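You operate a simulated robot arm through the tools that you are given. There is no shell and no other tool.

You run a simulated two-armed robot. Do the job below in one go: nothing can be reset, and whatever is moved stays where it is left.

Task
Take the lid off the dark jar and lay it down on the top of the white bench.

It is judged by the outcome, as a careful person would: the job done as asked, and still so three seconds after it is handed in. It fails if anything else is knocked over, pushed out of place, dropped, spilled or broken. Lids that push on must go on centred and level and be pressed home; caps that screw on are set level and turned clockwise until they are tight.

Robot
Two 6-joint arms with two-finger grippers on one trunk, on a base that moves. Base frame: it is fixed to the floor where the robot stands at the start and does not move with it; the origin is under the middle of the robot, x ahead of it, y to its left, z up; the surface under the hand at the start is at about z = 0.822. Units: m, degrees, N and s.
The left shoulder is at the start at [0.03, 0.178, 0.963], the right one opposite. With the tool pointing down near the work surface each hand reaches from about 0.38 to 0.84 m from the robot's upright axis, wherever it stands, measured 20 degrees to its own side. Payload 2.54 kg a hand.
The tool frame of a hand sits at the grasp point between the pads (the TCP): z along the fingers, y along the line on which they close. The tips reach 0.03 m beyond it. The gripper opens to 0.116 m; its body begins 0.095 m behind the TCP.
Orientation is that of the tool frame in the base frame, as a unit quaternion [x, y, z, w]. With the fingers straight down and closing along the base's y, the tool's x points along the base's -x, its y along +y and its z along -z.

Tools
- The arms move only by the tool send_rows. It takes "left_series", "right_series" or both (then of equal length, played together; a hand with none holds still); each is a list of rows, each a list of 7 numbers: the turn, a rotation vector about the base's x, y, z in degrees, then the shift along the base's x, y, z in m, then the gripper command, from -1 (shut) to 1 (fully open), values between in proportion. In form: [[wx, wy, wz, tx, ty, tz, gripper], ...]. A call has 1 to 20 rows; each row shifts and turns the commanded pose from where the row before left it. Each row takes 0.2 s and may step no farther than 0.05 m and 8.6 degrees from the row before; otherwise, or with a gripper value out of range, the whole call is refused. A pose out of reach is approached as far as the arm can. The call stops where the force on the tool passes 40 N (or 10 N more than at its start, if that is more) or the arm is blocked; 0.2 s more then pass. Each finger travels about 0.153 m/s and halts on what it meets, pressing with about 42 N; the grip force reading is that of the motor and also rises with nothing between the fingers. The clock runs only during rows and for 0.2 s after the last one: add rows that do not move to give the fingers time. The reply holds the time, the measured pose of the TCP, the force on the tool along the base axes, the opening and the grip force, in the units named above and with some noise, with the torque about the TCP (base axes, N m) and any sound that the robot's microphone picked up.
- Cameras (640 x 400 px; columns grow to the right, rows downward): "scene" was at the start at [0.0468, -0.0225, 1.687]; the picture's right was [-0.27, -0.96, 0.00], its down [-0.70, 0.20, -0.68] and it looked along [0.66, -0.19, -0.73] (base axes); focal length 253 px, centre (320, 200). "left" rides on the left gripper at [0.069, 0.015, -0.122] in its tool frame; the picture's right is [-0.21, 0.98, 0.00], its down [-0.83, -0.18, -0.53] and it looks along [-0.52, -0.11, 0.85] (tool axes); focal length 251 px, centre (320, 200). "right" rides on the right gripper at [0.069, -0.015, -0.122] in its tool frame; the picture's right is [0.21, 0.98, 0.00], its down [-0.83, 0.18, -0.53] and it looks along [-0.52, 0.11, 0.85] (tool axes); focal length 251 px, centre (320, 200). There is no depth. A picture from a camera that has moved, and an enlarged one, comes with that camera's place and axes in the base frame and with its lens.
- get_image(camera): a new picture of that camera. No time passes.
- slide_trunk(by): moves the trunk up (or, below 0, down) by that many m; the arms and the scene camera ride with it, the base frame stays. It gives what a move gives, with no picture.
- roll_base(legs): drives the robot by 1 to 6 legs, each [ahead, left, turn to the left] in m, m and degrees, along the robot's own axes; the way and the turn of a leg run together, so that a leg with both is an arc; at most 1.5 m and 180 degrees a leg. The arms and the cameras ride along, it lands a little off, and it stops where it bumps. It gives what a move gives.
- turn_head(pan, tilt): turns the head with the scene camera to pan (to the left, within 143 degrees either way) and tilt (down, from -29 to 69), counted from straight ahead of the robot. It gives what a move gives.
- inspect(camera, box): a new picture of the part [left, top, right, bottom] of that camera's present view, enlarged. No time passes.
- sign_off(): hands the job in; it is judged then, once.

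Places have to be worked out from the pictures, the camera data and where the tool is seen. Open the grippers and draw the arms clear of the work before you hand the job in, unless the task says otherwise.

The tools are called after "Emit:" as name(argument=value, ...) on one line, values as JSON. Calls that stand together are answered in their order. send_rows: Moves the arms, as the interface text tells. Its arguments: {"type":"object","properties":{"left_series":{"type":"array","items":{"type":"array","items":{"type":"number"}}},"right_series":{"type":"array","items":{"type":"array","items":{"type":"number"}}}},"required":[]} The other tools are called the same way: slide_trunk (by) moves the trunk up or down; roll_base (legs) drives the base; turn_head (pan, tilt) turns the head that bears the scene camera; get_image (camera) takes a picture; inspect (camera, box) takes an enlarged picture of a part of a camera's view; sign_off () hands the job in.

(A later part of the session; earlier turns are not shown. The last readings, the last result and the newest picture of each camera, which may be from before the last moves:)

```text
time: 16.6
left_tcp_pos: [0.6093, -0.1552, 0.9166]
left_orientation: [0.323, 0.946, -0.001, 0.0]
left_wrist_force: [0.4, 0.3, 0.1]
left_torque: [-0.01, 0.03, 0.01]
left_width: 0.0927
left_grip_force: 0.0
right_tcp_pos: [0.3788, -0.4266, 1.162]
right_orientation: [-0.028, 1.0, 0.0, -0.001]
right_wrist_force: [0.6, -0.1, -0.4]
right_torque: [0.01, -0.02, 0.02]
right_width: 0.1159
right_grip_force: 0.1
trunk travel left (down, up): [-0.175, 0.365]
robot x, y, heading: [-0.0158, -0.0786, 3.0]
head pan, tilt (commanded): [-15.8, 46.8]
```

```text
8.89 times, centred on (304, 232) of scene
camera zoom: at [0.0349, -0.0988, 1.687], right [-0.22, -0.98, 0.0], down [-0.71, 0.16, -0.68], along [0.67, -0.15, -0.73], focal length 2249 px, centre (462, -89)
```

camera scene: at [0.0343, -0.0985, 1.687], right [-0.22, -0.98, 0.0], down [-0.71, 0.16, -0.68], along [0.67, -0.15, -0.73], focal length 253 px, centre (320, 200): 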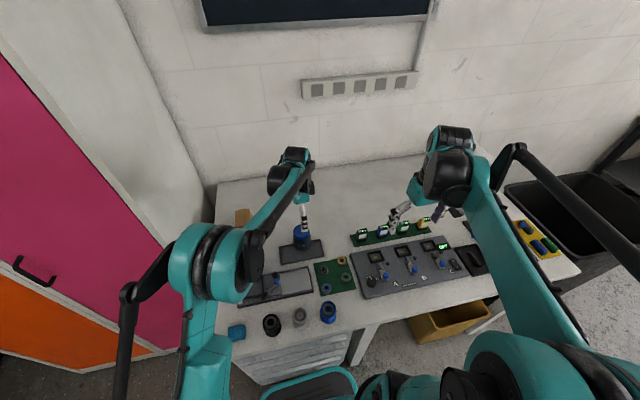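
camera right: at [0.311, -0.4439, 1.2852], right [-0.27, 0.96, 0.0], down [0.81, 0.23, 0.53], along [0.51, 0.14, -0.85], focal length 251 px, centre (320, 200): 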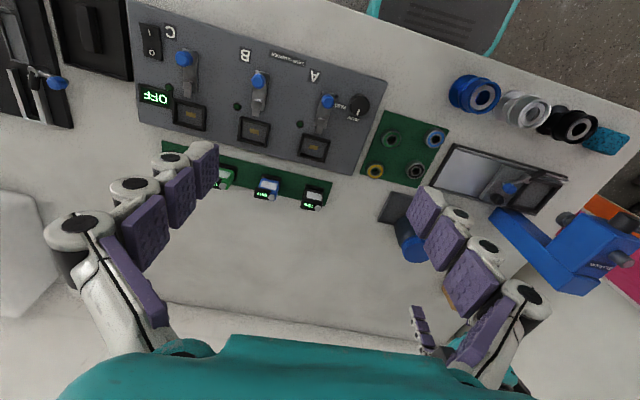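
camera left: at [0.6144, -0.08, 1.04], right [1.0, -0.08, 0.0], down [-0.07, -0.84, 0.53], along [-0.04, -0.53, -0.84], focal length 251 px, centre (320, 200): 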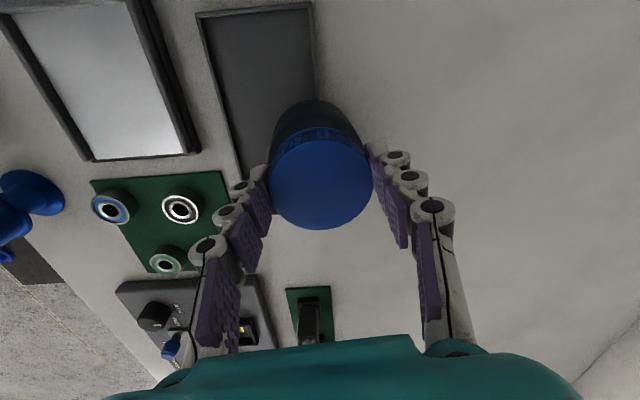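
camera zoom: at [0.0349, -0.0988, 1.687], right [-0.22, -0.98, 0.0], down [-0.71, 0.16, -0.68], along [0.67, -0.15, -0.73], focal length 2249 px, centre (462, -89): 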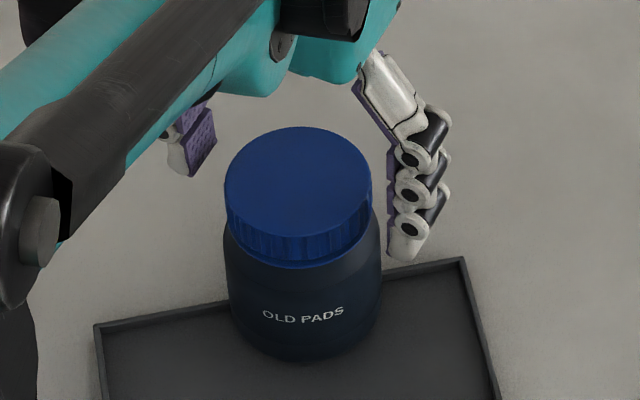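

The lid is now centred under the TCP to about 1 mm. I regrip and turn a further 84° counter-clockwise about the true axis.

Emit:
send_rows(left_series=[[0, 0, 0, 0, 0, 0, 0.2], [0, 0, 0, 0, 0, 0, -0.2], [0, 0, 0, 0, 0, 0, -0.2], [0, 0, 0, 0, 0, 0, -0.2], [0, 0, 7, 0, 0, 0, -0.2], [0, 0, 7, 0, 0, 0, -0.2], [0, 0, 7, 0, 0, 0, -0.2], [0, 0, 7, 0, 0, 0, -0.2], [0, 0, 7, 0, 0, 0, -0.2], [0, 0, 7, 0, 0, 0, -0.2], [0, 0, 7, 0, 0, 0, -0.2], [0, 0, 7, 0, 0, 0, -0.2], [0, 0, 7, 0, 0, 0, -0.2], [0, 0, 7, 0, 0, 0, -0.2], [0, 0, 7, 0, 0, 0, -0.2], [0, 0, 7, 0, 0, 0, -0.2], [0, 0, 0, 0, 0, 0, -0.2]])

Emit:
inspect(camera="left", box=[240, 80, 400, 240])

Emit:
inspect(camera="scene", box=[272, 210, 336, 255])

```text
time: 20.2
left_tcp_pos: [0.6106, -0.1524, 0.9171]
left_orientation: [-0.395, 0.919, 0.0, 0.001]
left_wrist_force: [8.4, 14.8, -2.7]
left_torque: [1.37, 0.26, -0.37]
left_width: 0.0597
left_grip_force: 41.7
right_tcp_pos: [0.3802, -0.4253, 1.1626]
right_orientation: [-0.028, 1.0, -0.001, -0.001]
right_wrist_force: [-0.7, -0.1, 0.0]
right_torque: [-0.03, -0.01, -0.02]
right_width: 0.1161
right_grip_force: 0.1
trunk travel left (down, up): [-0.175, 0.365]
robot x, y, heading: [-0.0165, -0.0784, 3.1]
head pan, tilt (commanded): [-15.8, 46.8]
```

```text
2.50 times, centred on (320, 160) of left
camera zoom: at [0.5521, -0.1917, 1.039], right [-0.56, 0.83, 0.0], down [0.7, 0.47, 0.53], along [0.44, 0.3, -0.85], focal length 629 px, centre (320, 300)
```

zoom: 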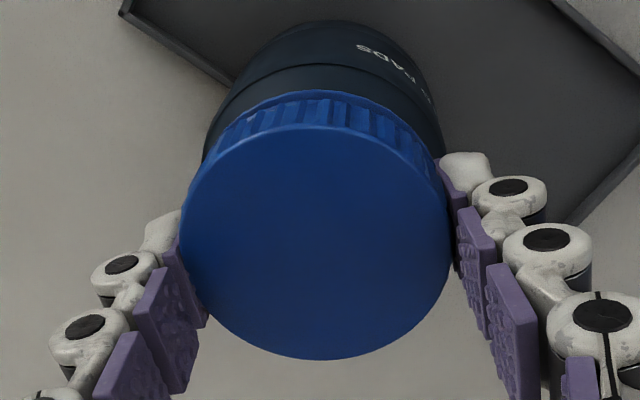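

```text
8.89 times, centred on (304, 232) of scene
camera zoom: at [0.0364, -0.0968, 1.687], right [-0.22, -0.98, 0.0], down [-0.71, 0.16, -0.68], along [0.67, -0.15, -0.73], focal length 2249 px, centre (462, -89)
```

zoom: 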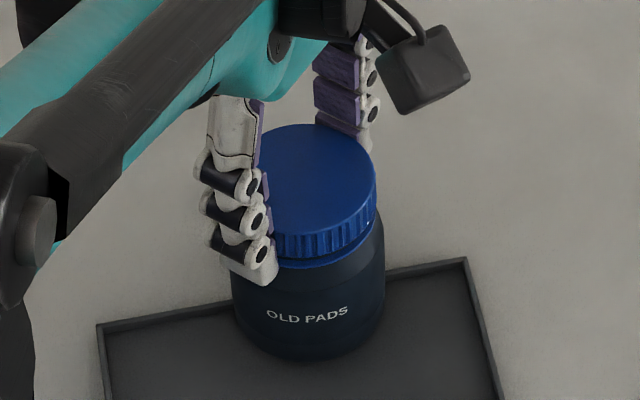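

The lid has turned about 136° in all, and the jar and label are unmoved. I ease the side force by shifting (+1, +2) mm and turn another 63°, with a slight upward lead.

Emit:
send_rows(left_series=[[0, 0, 0, 0.001, 0.002, 0, -0.2], [0, 0, 7, 0, 0, 0.0001, -0.2], [0, 0, 7, 0, 0, 0.0001, -0.2], [0, 0, 7, 0, 0, 0.0001, -0.2], [0, 0, 7, 0, 0, 0.0001, -0.2], [0, 0, 7, 0, 0, 0.0001, -0.2], [0, 0, 7, 0, 0, 0.0001, -0.2], [0, 0, 7, 0, 0, 0.0001, -0.2], [0, 0, 7, 0, 0, 0.0001, -0.2], [0, 0, 7, 0, 0, 0.0001, -0.2], [0, 0, 0, 0, 0, 0, -0.2]])

Emit:
inspect(camera="left", box=[240, 80, 400, 240])

Emit:
inspect(camera="scene", box=[272, 210, 336, 255])

```text
time: 22.6
left_tcp_pos: [0.6079, -0.1516, 0.9192]
left_orientation: [0.816, -0.579, 0.001, 0.0]
left_wrist_force: [-19.0, 14.8, -1.5]
left_torque: [-0.24, 0.82, 0.1]
left_width: 0.0595
left_grip_force: 41.9
right_tcp_pos: [0.3771, -0.4273, 1.1641]
right_orientation: [-0.028, 1.0, -0.001, 0.001]
right_wrist_force: [0.1, 1.4, -0.5]
right_torque: [-0.01, 0.02, 0.01]
right_width: 0.1161
right_grip_force: 0.0
trunk travel left (down, up): [-0.175, 0.365]
robot x, y, heading: [-0.0109, -0.079, 3.2]
head pan, tilt (commanded): [-15.8, 46.8]
```

```text
2.50 times, centred on (320, 160) of left
camera zoom: at [0.6175, -0.2221, 1.0417], right [-0.99, -0.12, 0.0], down [-0.1, 0.84, 0.53], along [-0.06, 0.53, -0.85], focal length 629 px, centre (320, 300)
```

zoom: 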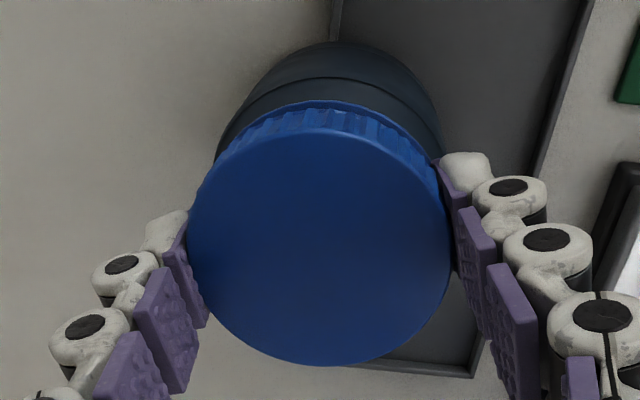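

```text
8.89 times, centred on (304, 232) of scene
camera zoom: at [0.0323, -0.0973, 1.6871], right [-0.22, -0.98, 0.0], down [-0.71, 0.16, -0.69], along [0.67, -0.15, -0.73], focal length 2249 px, centre (462, -89)
```

zoom: 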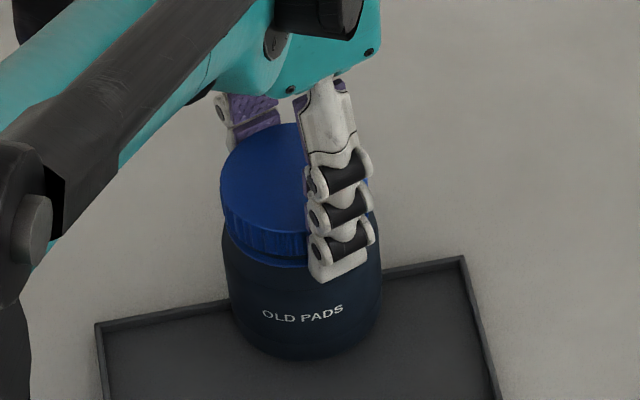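

The lid now looks slightly shifted relative to the body, so it may be coming free after about 200°. I relieve the side load and try a gentle 3 mm lift to feel whether it releases.

Emit:
send_rows(left_series=[[0, 0, 0, -0.002, 0.0015, 0, -0.2], [0, 0, 0, 0, 0, 0.001, -0.2], [0, 0, 0, 0, 0, 0.001, -0.2], [0, 0, 0, 0, 0, 0.001, -0.2], [0, 0, 0, 0, 0, 0, -0.2]])

Emit:
inspect(camera="left", box=[240, 80, 400, 240])

Emit:
inspect(camera="scene", box=[272, 210, 336, 255])

```text
time: 23.9
left_tcp_pos: [0.6083, -0.15, 0.92]
left_orientation: [0.815, -0.579, 0.0, 0.0]
left_wrist_force: [-11.0, 8.0, -11.5]
left_torque: [-0.33, 0.19, 0.1]
left_width: 0.0595
left_grip_force: 42.1
right_tcp_pos: [0.3794, -0.4271, 1.1624]
right_orientation: [-0.028, 1.0, 0.0, 0.001]
right_wrist_force: [0.6, -0.2, -0.4]
right_torque: [-0.02, 0.01, 0.0]
right_width: 0.1158
right_grip_force: 0.0
trunk travel left (down, up): [-0.175, 0.365]
robot x, y, heading: [-0.0136, -0.0789, 3.4]
head pan, tilt (commanded): [-15.8, 46.8]
```

```text
2.50 times, centred on (320, 160) of left
camera zoom: at [0.6172, -0.2209, 1.0425], right [-0.99, -0.12, 0.0], down [-0.1, 0.84, 0.53], along [-0.06, 0.53, -0.85], focal length 629 px, centre (320, 300)
```

zoom: 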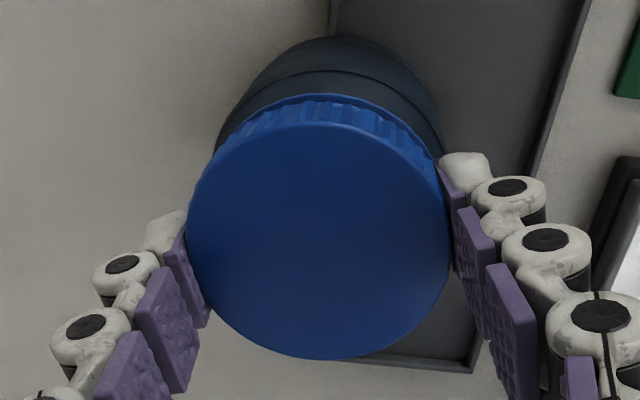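

```text
8.89 times, centred on (304, 232) of scene
camera zoom: at [0.0353, -0.0986, 1.6869], right [-0.22, -0.98, 0.0], down [-0.71, 0.16, -0.68], along [0.67, -0.15, -0.73], focal length 2249 px, centre (462, -89)
```

zoom: 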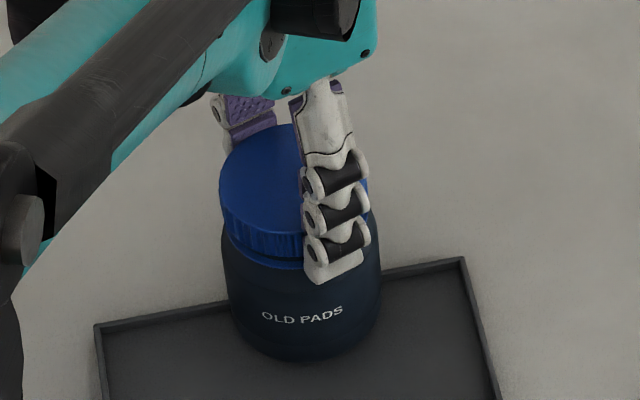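

The lid still resists with about 11 N at 3 mm, so more turns are needed. I lower again, open fully, raise the tips clear of the lid and wind the wrist back clockwise for another stroke.

Emit:
send_rows(left_series=[[0, 0, 0, 0, 0, -0.003, -0.2], [0, 0, 0, 0, 0, 0, -0.2], [0, 0, 0, 0, 0, 0, 0.6], [0, 0, 0, 0, 0, 0, 1], [0, 0, -8.5, 0, 0, 0, 1], [0, 0, -8.5, 0, 0, 0, 1], [0, 0, -8.5, 0, 0, 0, 1], [0, 0, -8.5, 0, 0, 0, 1], [0, 0, -8.5, 0, 0, 0, 1], [0, 0, -8.5, 0, 0, 0, 1], [0, 0, -8.5, 0, 0, 0, 1], [0, 0, -8.5, 0, 0, 0, 1], [0, 0, -8.5, 0, 0, 0, 1], [0, 0, -8.5, 0, 0, 0, 1], [0, 0, -8.5, 0, 0, 0, 1], [0, 0, 0, 0, 0, 0, 1]])

Emit:
inspect(camera="left", box=[240, 80, 400, 240])

Emit:
inspect(camera="scene", box=[272, 210, 336, 255])

```text
time: 27.2
left_tcp_pos: [0.6081, -0.1512, 0.9195]
left_orientation: [-0.137, 0.991, -0.001, 0.0]
left_wrist_force: [-0.4, 0.2, -0.3]
left_torque: [-0.02, 0.02, 0.0]
left_width: 0.1158
left_grip_force: 0.1
right_tcp_pos: [0.3794, -0.4271, 1.1634]
right_orientation: [-0.028, 1.0, 0.0, 0.0]
right_wrist_force: [-0.4, 0.3, -0.5]
right_torque: [0.0, -0.03, -0.01]
right_width: 0.116
right_grip_force: 0.1
trunk travel left (down, up): [-0.175, 0.365]
robot x, y, heading: [-0.0166, -0.0799, 3.2]
head pan, tilt (commanded): [-15.8, 46.8]
```

```text
2.50 times, centred on (320, 160) of left
camera zoom: at [0.538, -0.1547, 1.0405], right [-0.06, 1.0, 0.0], down [0.84, 0.05, 0.53], along [0.53, 0.03, -0.85], focal length 629 px, centre (320, 300)
```

zoom: 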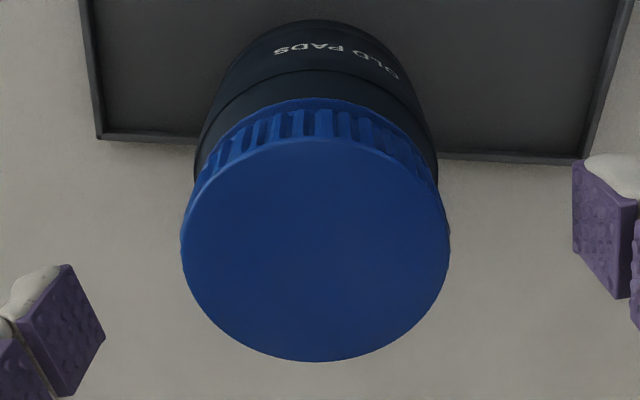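

```text
8.89 times, centred on (304, 232) of scene
camera zoom: at [0.0347, -0.0988, 1.687], right [-0.22, -0.98, 0.0], down [-0.71, 0.16, -0.68], along [0.67, -0.15, -0.73], focal length 2249 px, centre (462, -89)
```

zoom: 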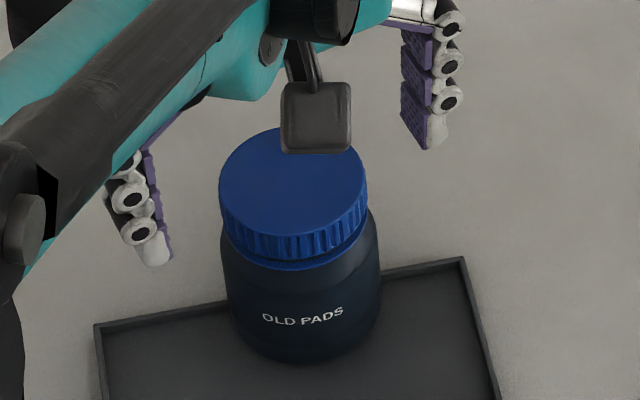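

The lid now sits about 3 mm toward +y and perhaps 2 mm higher than before, while the label hasn't moved. I look more closely at the gap before going on.

Emit:
inspect(camera="scene", box=[288, 220, 320, 252])

Emit:
inspect(camera="left", box=[280, 80, 360, 140])

Emit:
inspect(camera="right", box=[380, 190, 440, 260])

```text
12.50 times, centred on (304, 236) of scene
camera zoom: at [0.0347, -0.0988, 1.687], right [-0.22, -0.98, 0.0], down [-0.71, 0.16, -0.68], along [0.67, -0.15, -0.73], focal length 3163 px, centre (520, -250)
```

zoom: 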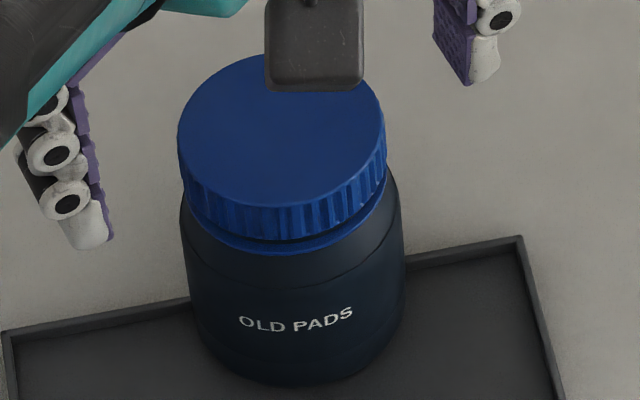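

```text
6.67 times, centred on (320, 110) of left
camera zoom: at [0.538, -0.1547, 1.0405], right [-0.06, 1.0, 0.0], down [0.84, 0.05, 0.53], along [0.53, 0.03, -0.85], focal length 1676 px, centre (320, 800)
```

zoom: 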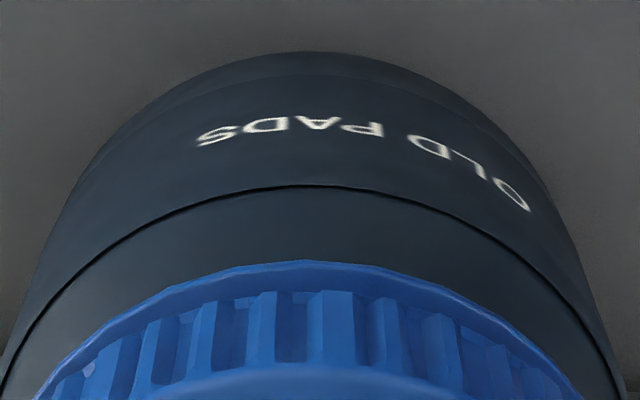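

```text
5.71 times, centred on (410, 225) of right
camera zoom: at [0.3113, -0.4443, 1.2851], right [-0.27, 0.96, 0.0], down [0.81, 0.23, 0.53], along [0.51, 0.14, -0.85], focal length 1437 px, centre (-194, 57)
```

zoom: 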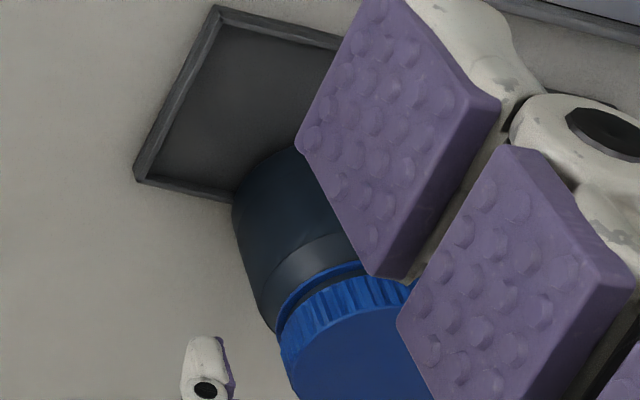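

There is a thin dark gap under the ribbed part, so the lid has climbed by about 1.5 to 2 mm and is unscrewing. I wind the wrist back further (119°) for a full second stroke.

Emit:
send_rows(left_series=[[0, 0, -8.5, 0, 0, 0, 1], [0, 0, -8.5, 0, 0, 0, 1], [0, 0, -8.5, 0, 0, 0, 1], [0, 0, -8.5, 0, 0, 0, 1], [0, 0, -8.5, 0, 0, 0, 1], [0, 0, -8.5, 0, 0, 0, 1], [0, 0, -8.5, 0, 0, 0, 1], [0, 0, -8.5, 0, 0, 0, 1], [0, 0, -8.5, 0, 0, 0, 1], [0, 0, -8.5, 0, 0, 0, 1], [0, 0, -8.5, 0, 0, 0, 1], [0, 0, -8.5, 0, 0, 0, 1], [0, 0, -8.5, 0, 0, 0, 1], [0, 0, -8.5, 0, 0, 0, 1], [0, 0, 0, 0, 0, 0, 1]])

Emit:
inspect(camera="left", box=[240, 80, 400, 240])

Emit:
inspect(camera="scene", box=[288, 220, 320, 252])

```text
time: 30.4
left_tcp_pos: [0.607, -0.1511, 0.918]
left_orientation: [0.784, 0.621, 0.0, -0.001]
left_wrist_force: [0.4, 0.0, 0.0]
left_torque: [0.04, 0.01, -0.03]
left_width: 0.1158
left_grip_force: 0.1
right_tcp_pos: [0.379, -0.4269, 1.1625]
right_orientation: [-0.027, 1.0, -0.001, 0.0]
right_wrist_force: [0.1, -0.5, 0.1]
right_torque: [-0.01, -0.01, -0.02]
right_width: 0.1159
right_grip_force: 0.0
trunk travel left (down, up): [-0.175, 0.365]
robot x, y, heading: [-0.011, -0.0815, 3.2]
head pan, tilt (commanded): [-15.8, 46.8]
```

```text
2.50 times, centred on (320, 160) of left
camera zoom: at [0.6396, -0.0874, 1.0397], right [0.9, -0.43, 0.0], down [-0.37, -0.76, 0.53], along [-0.23, -0.48, -0.85], focal length 629 px, centre (320, 300)
```

zoom: 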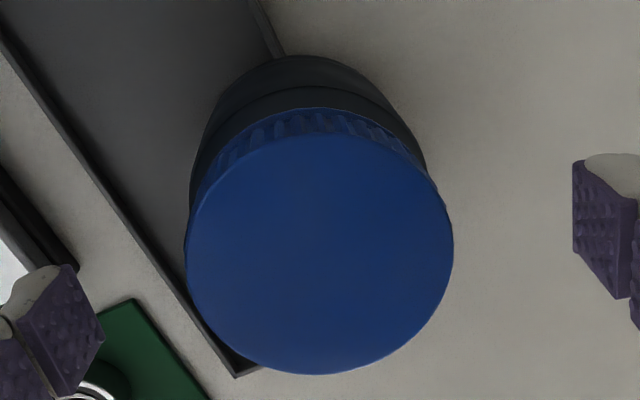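

```text
12.50 times, centred on (304, 236) of scene
camera zoom: at [0.0347, -0.0988, 1.687], right [-0.22, -0.98, 0.0], down [-0.71, 0.16, -0.68], along [0.67, -0.15, -0.73], focal length 3163 px, centre (520, -250)
```

zoom: 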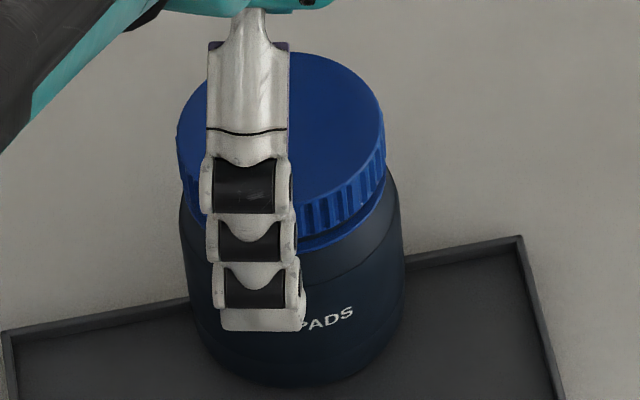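

I place the TCP back on the jar axis (about +1, -3 mm), 1 mm higher, then regrip and turn 98° counter-clockwise with a small climb.

Emit:
send_rows(left_series=[[0, 0, 0, 0.001, -0.0025, 0.001, 1], [0, 0, 0, 0, 0, 0, 0.3], [0, 0, 0, 0, 0, 0, -0.2], [0, 0, 0, 0, 0, 0, -0.2], [0, 0, 0, 0, 0, 0, -0.2], [0, 0, 7, 0, 0, 0.0001, -0.2], [0, 0, 7, 0, 0, 0.0001, -0.2], [0, 0, 7, 0, 0, 0.0001, -0.2], [0, 0, 7, 0, 0, 0.0001, -0.2], [0, 0, 7, 0, 0, 0.0001, -0.2], [0, 0, 7, 0, 0, 0.0001, -0.2], [0, 0, 7, 0, 0, 0.0001, -0.2], [0, 0, 7, 0, 0, 0.0001, -0.2], [0, 0, 7, 0, 0, 0.0001, -0.2], [0, 0, 7, 0, 0, 0.0001, -0.2], [0, 0, 7, 0, 0, 0.0001, -0.2], [0, 0, 7, 0, 0, 0.0001, -0.2], [0, 0, 7, 0, 0, 0.0001, -0.2], [0, 0, 7, 0, 0, 0.0001, -0.2]])

Emit:
inspect(camera="left", box=[240, 80, 400, 240])

Emit:
inspect(camera="scene", box=[288, 220, 320, 252])

```text
time: 34.5
left_tcp_pos: [0.6103, -0.1526, 0.921]
left_orientation: [0.045, 0.999, -0.001, 0.0]
left_wrist_force: [8.5, 8.2, 1.8]
left_torque: [0.42, -0.28, -1.07]
left_width: 0.0584
left_grip_force: 42.2
right_tcp_pos: [0.3799, -0.427, 1.1634]
right_orientation: [-0.028, 1.0, 0.0, 0.0]
right_wrist_force: [0.0, 1.1, 0.7]
right_torque: [0.02, 0.02, -0.01]
right_width: 0.1161
right_grip_force: 0.0
trunk travel left (down, up): [-0.175, 0.365]
robot x, y, heading: [-0.0139, -0.0775, 3.2]
head pan, tilt (commanded): [-15.8, 46.8]
```

```text
2.50 times, centred on (320, 160) of left
camera zoom: at [0.5437, -0.1309, 1.0428], right [0.3, 0.95, 0.0], down [0.81, -0.25, 0.53], along [0.51, -0.16, -0.85], focal length 629 px, centre (320, 300)
```

zoom: 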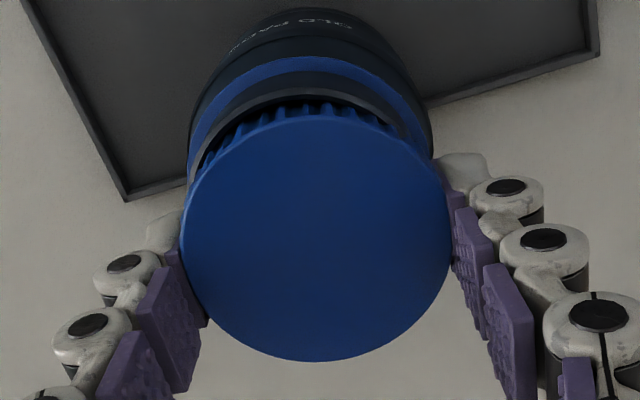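

```text
12.50 times, centred on (304, 236) of scene
camera zoom: at [0.036, -0.0979, 1.6869], right [-0.22, -0.98, 0.0], down [-0.71, 0.16, -0.68], along [0.67, -0.15, -0.73], focal length 3163 px, centre (520, -250)
```

zoom: 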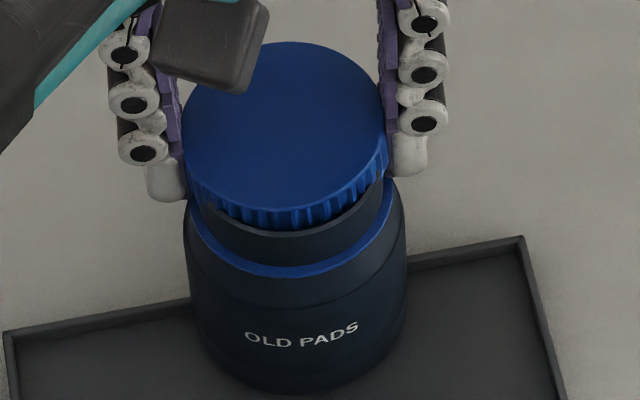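

The neck rim and the blue ring on the jar are now visible below the lid, so it has come off the thread. The jar seems to have shifted by a few mm, so I check it from all cameras before moving again.

Emit:
inspect(camera="scene", box=[272, 210, 336, 255])

Emit:
inspect(camera="right", box=[370, 180, 450, 270])

Emit:
get_image(camera="left")

```text
8.89 times, centred on (304, 232) of scene
camera zoom: at [0.036, -0.0979, 1.6869], right [-0.22, -0.98, 0.0], down [-0.71, 0.16, -0.68], along [0.67, -0.15, -0.73], focal length 2249 px, centre (462, -89)
```

zoom: 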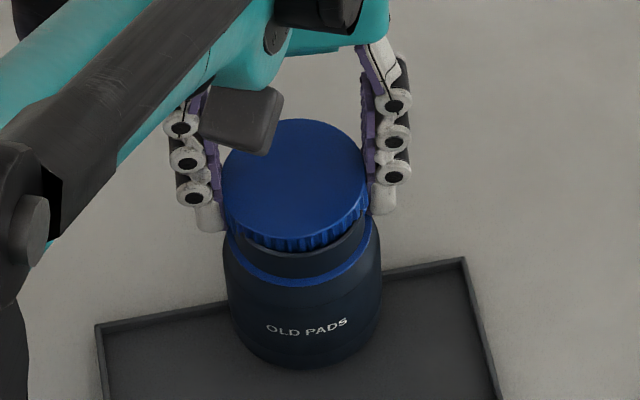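

```text
4.44 times, centred on (410, 225) of right
camera zoom: at [0.3122, -0.4436, 1.285], right [-0.27, 0.96, 0.0], down [0.81, 0.23, 0.53], along [0.51, 0.14, -0.85], focal length 1118 px, centre (-80, 89)
```

zoom: 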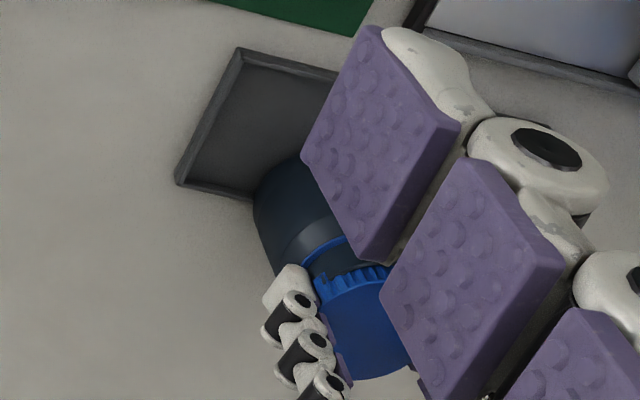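

```text
taken
camera left: at [0.5437, -0.1309, 1.0428], right [0.3, 0.95, 0.0], down [0.81, -0.25, 0.53], along [0.51, -0.16, -0.85], focal length 251 px, centre (320, 200)
```

left: 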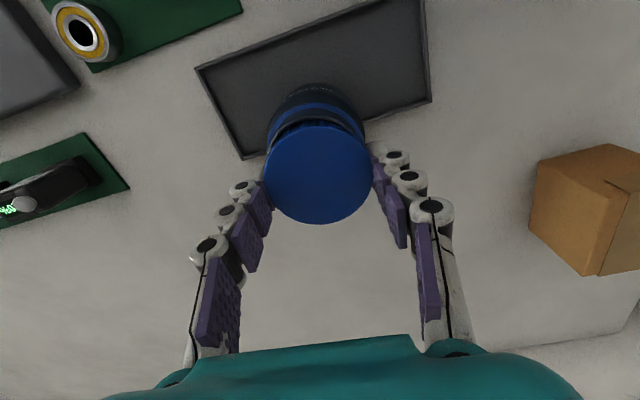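

The jar body appears displaced by about 5 mm toward the robot or slightly tipped under the lid, which is now loose. I lift straight up gently by 5 mm and check that the jar stays down.

Emit:
send_rows(left_series=[[0, 0, 0, 0, 0, 0.001, -0.2], [0, 0, 0, 0, 0, 0.001, -0.2], [0, 0, 0, 0, 0, 0.001, -0.2], [0, 0, 0, 0, 0, 0.001, -0.2], [0, 0, 0, 0, 0, 0.001, -0.2], [0, 0, 0, 0, 0, 0, -0.2]])

Emit:
inspect(camera="scene", box=[272, 210, 336, 255])

Emit:
inspect(camera="left", box=[240, 80, 400, 240])

```text
time: 35.8
left_tcp_pos: [0.6155, -0.1534, 0.9237]
left_orientation: [0.043, 0.999, 0.0, 0.004]
left_wrist_force: [23.4, -1.7, 0.0]
left_torque: [-1.13, -1.19, 0.28]
left_width: 0.0598
left_grip_force: 42.8
right_tcp_pos: [0.3824, -0.4275, 1.1623]
right_orientation: [-0.028, 1.0, 0.0, -0.002]
right_wrist_force: [0.2, 0.1, 0.7]
right_torque: [0.04, 0.02, 0.02]
right_width: 0.1158
right_grip_force: 0.1
trunk travel left (down, up): [-0.175, 0.365]
robot x, y, heading: [-0.0108, -0.0774, 3.2]
head pan, tilt (commanded): [-15.8, 46.8]
stopped in row 6 (left hand): the force on the tool passed its limit at 40 N (the readings are from after the stop); the commanded pose is now the measured one
```

```text
8.89 times, centred on (304, 232) of scene
camera zoom: at [0.0396, -0.0996, 1.687], right [-0.22, -0.98, 0.0], down [-0.71, 0.16, -0.68], along [0.67, -0.15, -0.73], focal length 2249 px, centre (462, -89)
```

zoom: 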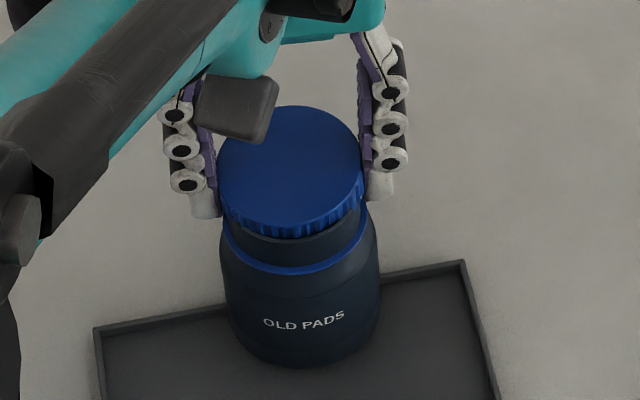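

```text
2.50 times, centred on (320, 160) of left
camera zoom: at [0.5483, -0.1308, 1.0462], right [0.3, 0.95, 0.0], down [0.8, -0.25, 0.54], along [0.52, -0.16, -0.84], focal length 629 px, centre (320, 300)
```

zoom: 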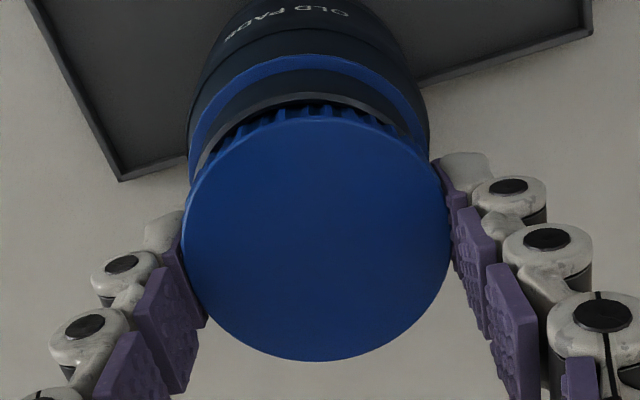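

Lifting gave a 23 N side pull and the jar moved a little with the lid, so the lid seems caught on one side of the neck. I ease the left hand by 2 mm toward +x. I also bring the right hand around only as a side camera, well clear of everything, to see how the lid sits.

Emit:
send_rows(right_series=[[0, 0, 8.5, 0.0137, 0.007, -0.0195, 1], [0, 0, 8.5, 0.0137, 0.007, -0.0195, 1], [0, 0, 8.5, 0.0137, 0.007, -0.0195, 1], [0, 0, 8.5, 0.0137, 0.007, -0.0195, 1], [0, 0, 8.5, 0.0137, 0.007, -0.0195, 1], [0, 0, 8.5, 0.0137, 0.007, -0.0195, 1], [7.77, -3.46, 0, 0.0137, 0.007, -0.0195, 1], [7.77, -3.46, 0, 0.0137, 0.007, -0.0195, 1], [7.77, -3.46, 0, 0.0137, 0.007, -0.0195, 1], [7.77, -3.46, 0, 0.0137, 0.007, -0.0195, 1], [0, 0, 0, 0, 0, 0, 1]], left_series=[[0, 0, 0, 0.001, 0, 0, -0.2], [0, 0, 0, 0.001, 0, 0, -0.2], [0, 0, 0, 0, 0, 0, -0.2], [0, 0, 0, 0, 0, 0, -0.2], [0, 0, 0, 0, 0, 0, -0.2], [0, 0, 0, 0, 0, 0, -0.2], [0, 0, 0, 0, 0, 0, -0.2], [0, 0, 0, 0, 0, 0, -0.2], [0, 0, 0, 0, 0, 0, -0.2], [0, 0, 0, 0, 0, 0, -0.2], [0, 0, 0, 0, 0, 0, -0.2]])

Emit:
get_image(camera="right")

Emit:
inspect(camera="scene", box=[272, 210, 336, 255])

```text
time: 38.2
left_tcp_pos: [0.6133, -0.1517, 0.9255]
left_orientation: [0.044, 0.999, -0.001, 0.003]
left_wrist_force: [-0.8, 12.4, -18.6]
left_torque: [0.41, 0.95, -0.45]
left_width: 0.0594
left_grip_force: 41.9
right_tcp_pos: [0.5191, -0.3566, 0.9653]
right_orientation: [-0.435, 0.852, 0.183, 0.228]
right_wrist_force: [0.2, 0.2, -0.3]
right_torque: [0.02, 0.03, 0.0]
right_width: 0.1159
right_grip_force: 0.1
trunk travel left (down, up): [-0.175, 0.365]
robot x, y, heading: [-0.0132, -0.0823, 3.1]
head pan, tilt (commanded): [-15.8, 46.8]
```

```text
taken
camera right: at [0.4676, -0.4707, 1.0268], right [-0.92, 0.4, -0.01], down [0.16, 0.37, 0.92], along [0.37, 0.84, -0.4], focal length 251 px, centre (320, 200)
```

right: 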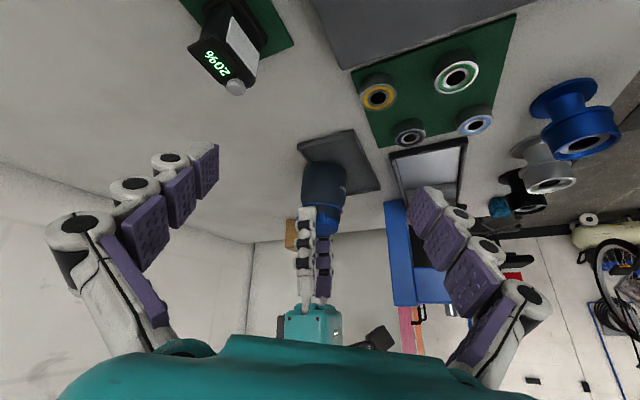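

```text
8.89 times, centred on (304, 232) of scene
camera zoom: at [0.0366, -0.0981, 1.687], right [-0.22, -0.98, 0.0], down [-0.71, 0.16, -0.68], along [0.67, -0.15, -0.73], focal length 2249 px, centre (462, -89)
```

zoom: 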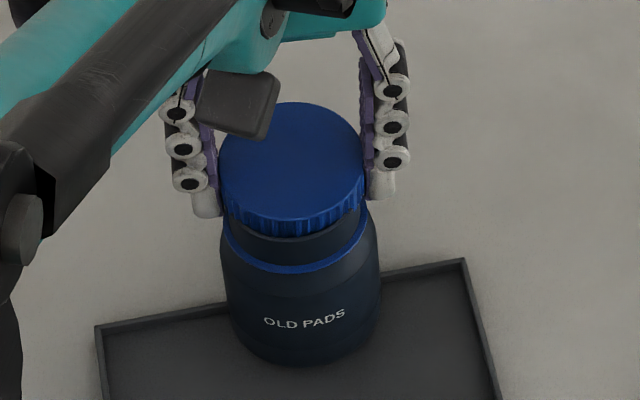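

The right camera now sees the jar from the side, upside down in the picture. I zoom in on the lid and neck.

Emit:
inspect(camera="right", box=[285, 155, 365, 255])

Emit:
inspect(camera="left", box=[240, 80, 400, 240])

```text
4.00 times, centred on (325, 205) of right
camera zoom: at [0.4676, -0.4707, 1.0268], right [-0.92, 0.4, -0.01], down [0.16, 0.37, 0.92], along [0.37, 0.84, -0.4], focal length 1006 px, centre (300, 180)
```

zoom: 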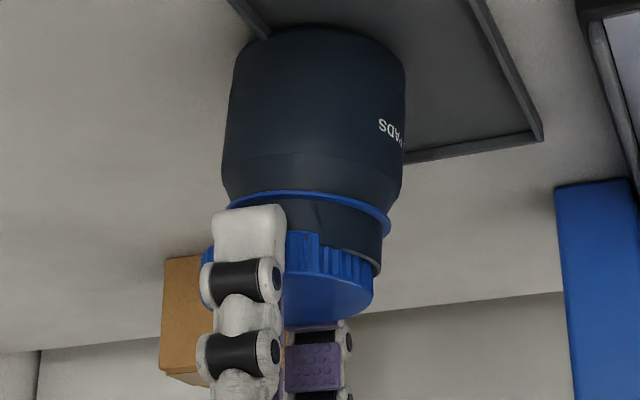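

```text
2.50 times, centred on (320, 160) of left
camera zoom: at [0.5469, -0.1306, 1.0482], right [0.3, 0.95, 0.0], down [0.8, -0.25, 0.54], along [0.51, -0.16, -0.84], focal length 629 px, centre (320, 300)
```

zoom: 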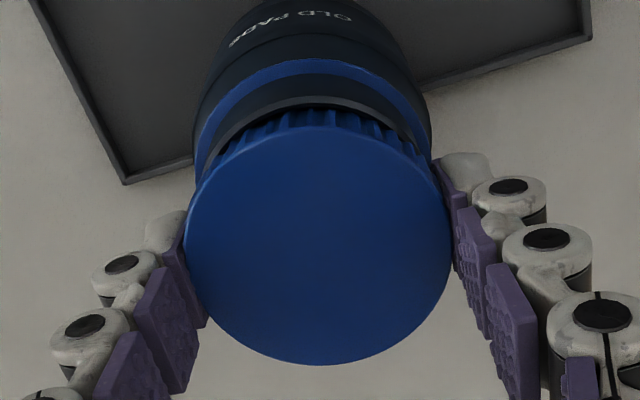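

The side view shows that the lid is level and about 8 mm up, but offset a few mm toward +x, so it is binding on the neck. I lower the lid 3 mm and watch the forces to find where it relaxes.

Emit:
send_rows(left_series=[[0, 0, 0, 0, 0, -0.001, -0.2], [0, 0, 0, 0, 0, -0.001, -0.2], [0, 0, 0, 0, 0, -0.001, -0.2], [0, 0, 0, 0, 0, 0, -0.2]])

Emit:
inspect(camera="right", box=[285, 155, 365, 255])

```text
time: 39.2
left_tcp_pos: [0.614, -0.1537, 0.9236]
left_orientation: [0.045, 0.999, -0.001, 0.003]
left_wrist_force: [1.3, 10.4, -13.5]
left_torque: [0.93, 0.93, -0.95]
left_width: 0.059
left_grip_force: 42.3
right_tcp_pos: [0.5181, -0.3569, 0.9653]
right_orientation: [-0.435, 0.851, 0.183, 0.228]
right_wrist_force: [-0.1, 0.5, 0.0]
right_torque: [0.03, 0.03, 0.01]
right_width: 0.1161
right_grip_force: 0.1
trunk travel left (down, up): [-0.175, 0.365]
robot x, y, heading: [-0.0146, -0.0811, 3.4]
head pan, tilt (commanded): [-15.8, 46.8]
```

```text
4.00 times, centred on (325, 205) of right
camera zoom: at [0.4672, -0.4712, 1.0271], right [-0.92, 0.4, -0.01], down [0.16, 0.37, 0.92], along [0.37, 0.84, -0.4], focal length 1006 px, centre (300, 180)
```

zoom: 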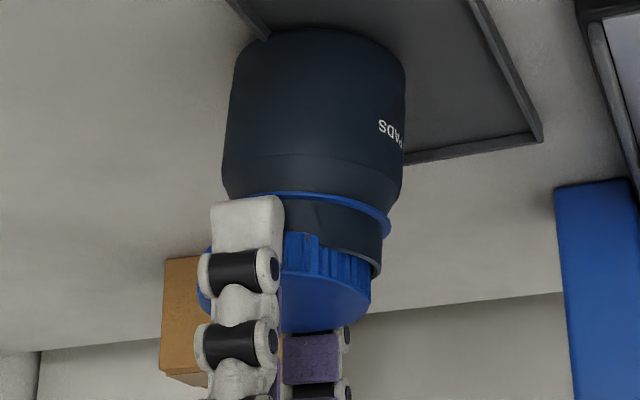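

The lid is slightly tilted in the grip, its front edge caught inside the front of the neck rim and its back edge up. I tip the hand about +y by 8° to raise the front edge, with small +x and +z moves, to free the front first.

Emit:
send_rows(left_series=[[0, 2, 0, 0.0007, 0, 0.001, -0.2], [0, 2, 0, 0.0007, 0, 0.001, -0.2], [0, 2, 0, 0.0007, 0, 0.001, -0.2], [0, 2, 0, 0.0007, 0, 0.001, -0.2], [0, 0, 0, 0, 0, 0, -0.2]])

Emit:
inspect(camera="right", box=[285, 155, 365, 255])

Emit:
inspect(camera="scene", box=[272, 210, 336, 255])

Emit:
inspect(camera="left", box=[240, 80, 400, 240])

```text
time: 40.4
left_tcp_pos: [0.616, -0.1533, 0.9286]
left_orientation: [0.044, 0.997, -0.004, -0.067]
left_wrist_force: [-0.5, 0.8, -0.1]
left_torque: [0.01, 0.05, -0.01]
left_width: 0.0581
left_grip_force: 42.0
right_tcp_pos: [0.5182, -0.357, 0.9647]
right_orientation: [-0.436, 0.852, 0.183, 0.227]
right_wrist_force: [0.0, 0.1, 0.8]
right_torque: [0.02, -0.01, -0.01]
right_width: 0.1158
right_grip_force: 0.1
trunk travel left (down, up): [-0.175, 0.365]
robot x, y, heading: [-0.0104, -0.0756, 3.1]
head pan, tilt (commanded): [-15.8, 46.8]
```

```text
4.00 times, centred on (325, 205) of right
camera zoom: at [0.4667, -0.4711, 1.0276], right [-0.92, 0.4, -0.01], down [0.16, 0.37, 0.92], along [0.37, 0.84, -0.4], focal length 1006 px, centre (300, 180)
```

zoom: 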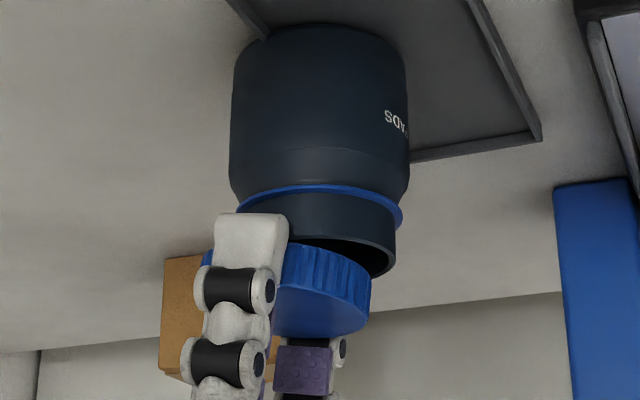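

```text
8.89 times, centred on (304, 232) of scene
camera zoom: at [0.0353, -0.0989, 1.6872], right [-0.22, -0.98, 0.0], down [-0.71, 0.16, -0.68], along [0.67, -0.15, -0.73], focal length 2249 px, centre (462, -89)
```

zoom: 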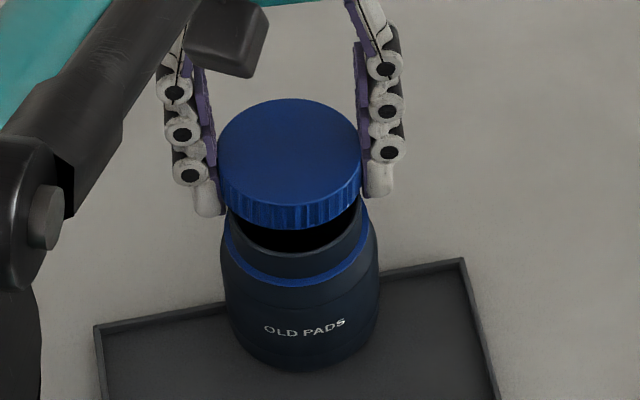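

```text
2.50 times, centred on (320, 160) of left
camera zoom: at [0.5663, -0.131, 1.0586], right [0.3, 0.95, -0.04], down [0.87, -0.25, 0.42], along [0.39, -0.16, -0.91], focal length 629 px, centre (320, 300)
```

zoom: 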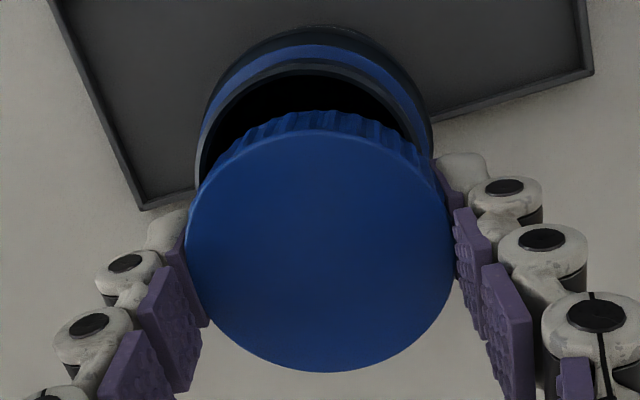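

All forces have dropped to zero and the open mouth of the jar is visible, so the lid is free. I lift it straight up clear of the jar, gently at first.

Emit:
send_rows(left_series=[[0, 0, 0, 0, 0, 0.003, -0.2], [0, 0, 0, 0, 0, 0.005, -0.2], [0, 0, 0, 0, 0, 0.008, -0.2], [0, 0, 0, 0, 0, 0.015, -0.2], [0, 0, 0, 0, 0, 0.03, -0.2], [0, 0, 0, 0, 0, 0.03, -0.2], [0, 0, 0, 0, 0, 0, -0.2]])

Emit:
get_image(camera="scene")

Emit:
inspect(camera="scene", box=[272, 210, 336, 255])

Emit:
get_image(camera="right")

Emit:
get_image(camera="left")

```text
time: 42.0
left_tcp_pos: [0.6142, -0.1524, 1.0178]
left_orientation: [0.044, 0.997, -0.004, -0.068]
left_wrist_force: [0.5, -0.3, -0.2]
left_torque: [-0.01, 0.0, 0.01]
left_width: 0.0583
left_grip_force: 41.5
right_tcp_pos: [0.5175, -0.3563, 0.9654]
right_orientation: [-0.437, 0.851, 0.185, 0.227]
right_wrist_force: [1.0, 0.2, -0.1]
right_torque: [-0.02, -0.02, -0.03]
right_width: 0.116
right_grip_force: 0.0
trunk travel left (down, up): [-0.175, 0.365]
robot x, y, heading: [-0.0138, -0.077, 3.3]
head pan, tilt (commanded): [-15.8, 46.8]
```

```text
taken
camera scene: at [0.0356, -0.099, 1.6869], right [-0.22, -0.98, 0.0], down [-0.71, 0.16, -0.68], along [0.67, -0.15, -0.73], focal length 253 px, centre (320, 200)
```

scene: 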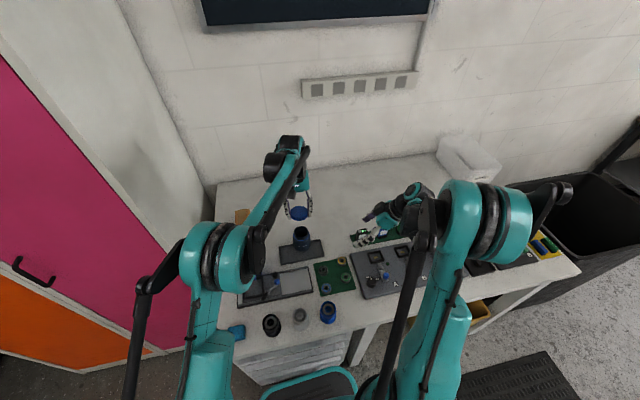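

```text
8.89 times, centred on (304, 232) of scene
camera zoom: at [0.0356, -0.099, 1.6869], right [-0.22, -0.98, 0.0], down [-0.71, 0.16, -0.68], along [0.67, -0.15, -0.73], focal length 2249 px, centre (462, -89)
```

zoom: 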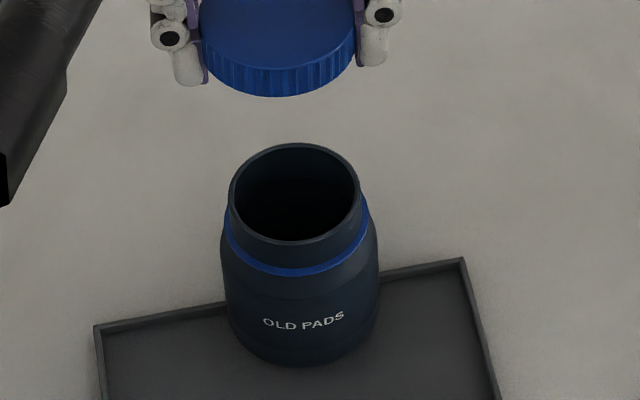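

```text
taken
camera right: at [0.467, -0.4711, 1.0272], right [-0.92, 0.4, -0.01], down [0.16, 0.37, 0.92], along [0.37, 0.84, -0.4], focal length 251 px, centre (320, 200)
```

right: 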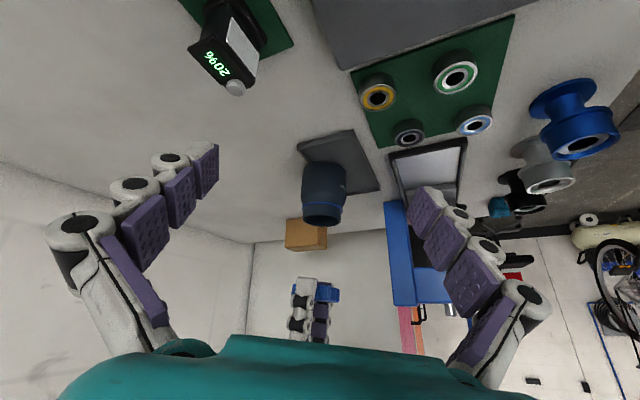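

```text
taken
camera left: at [0.5657, -0.131, 1.1479], right [0.3, 0.95, -0.04], down [0.87, -0.25, 0.42], along [0.39, -0.16, -0.91], focal length 251 px, centre (320, 200)
```

left: 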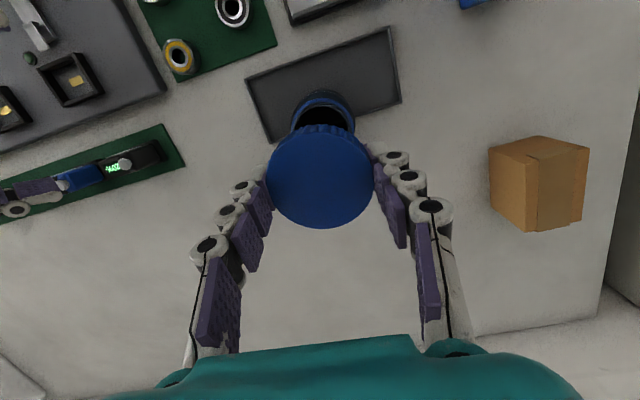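

The lid is off and held, and the jar is upright with its mouth open, only about 3 mm from where it stood. I check from the side how the lid sits in the grip.

Emit:
inspect(camera="right", box=[270, 250, 370, 350])

Emit:
inspect(camera="scene", box=[268, 180, 332, 225])

Emit:
inspect(camera="scene", box=[320, 190, 440, 270])

```text
4.00 times, centred on (320, 300) of right
camera zoom: at [0.467, -0.4711, 1.0272], right [-0.92, 0.4, -0.01], down [0.16, 0.37, 0.92], along [0.37, 0.84, -0.4], focal length 1006 px, centre (320, -200)
```

zoom: 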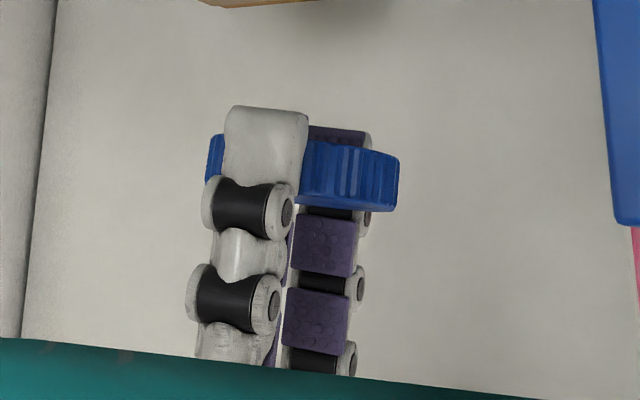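

```text
8.89 times, centred on (300, 202) of scene
camera zoom: at [0.0356, -0.099, 1.6869], right [-0.22, -0.98, 0.0], down [-0.71, 0.16, -0.68], along [0.67, -0.15, -0.73], focal length 2249 px, centre (498, 178)
```

zoom: 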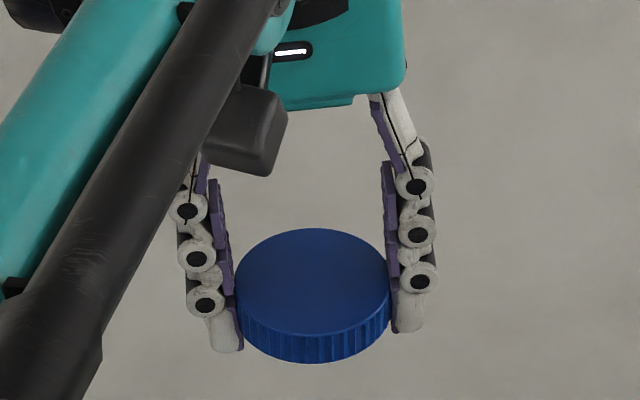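

```text
5.00 times, centred on (380, 230) of scene
camera zoom: at [0.0356, -0.099, 1.6869], right [-0.22, -0.98, 0.0], down [-0.71, 0.16, -0.68], along [0.67, -0.15, -0.73], focal length 1265 px, centre (20, 50)
```

zoom: 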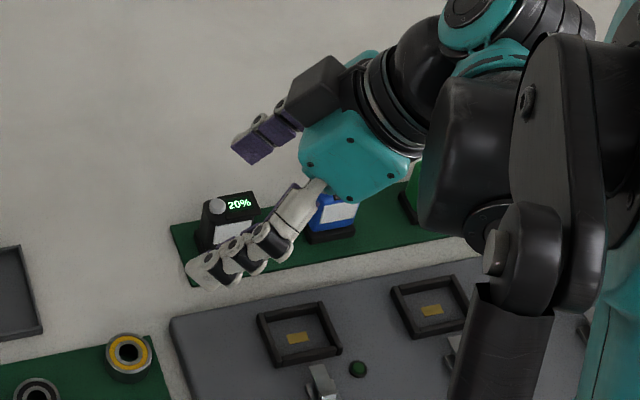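

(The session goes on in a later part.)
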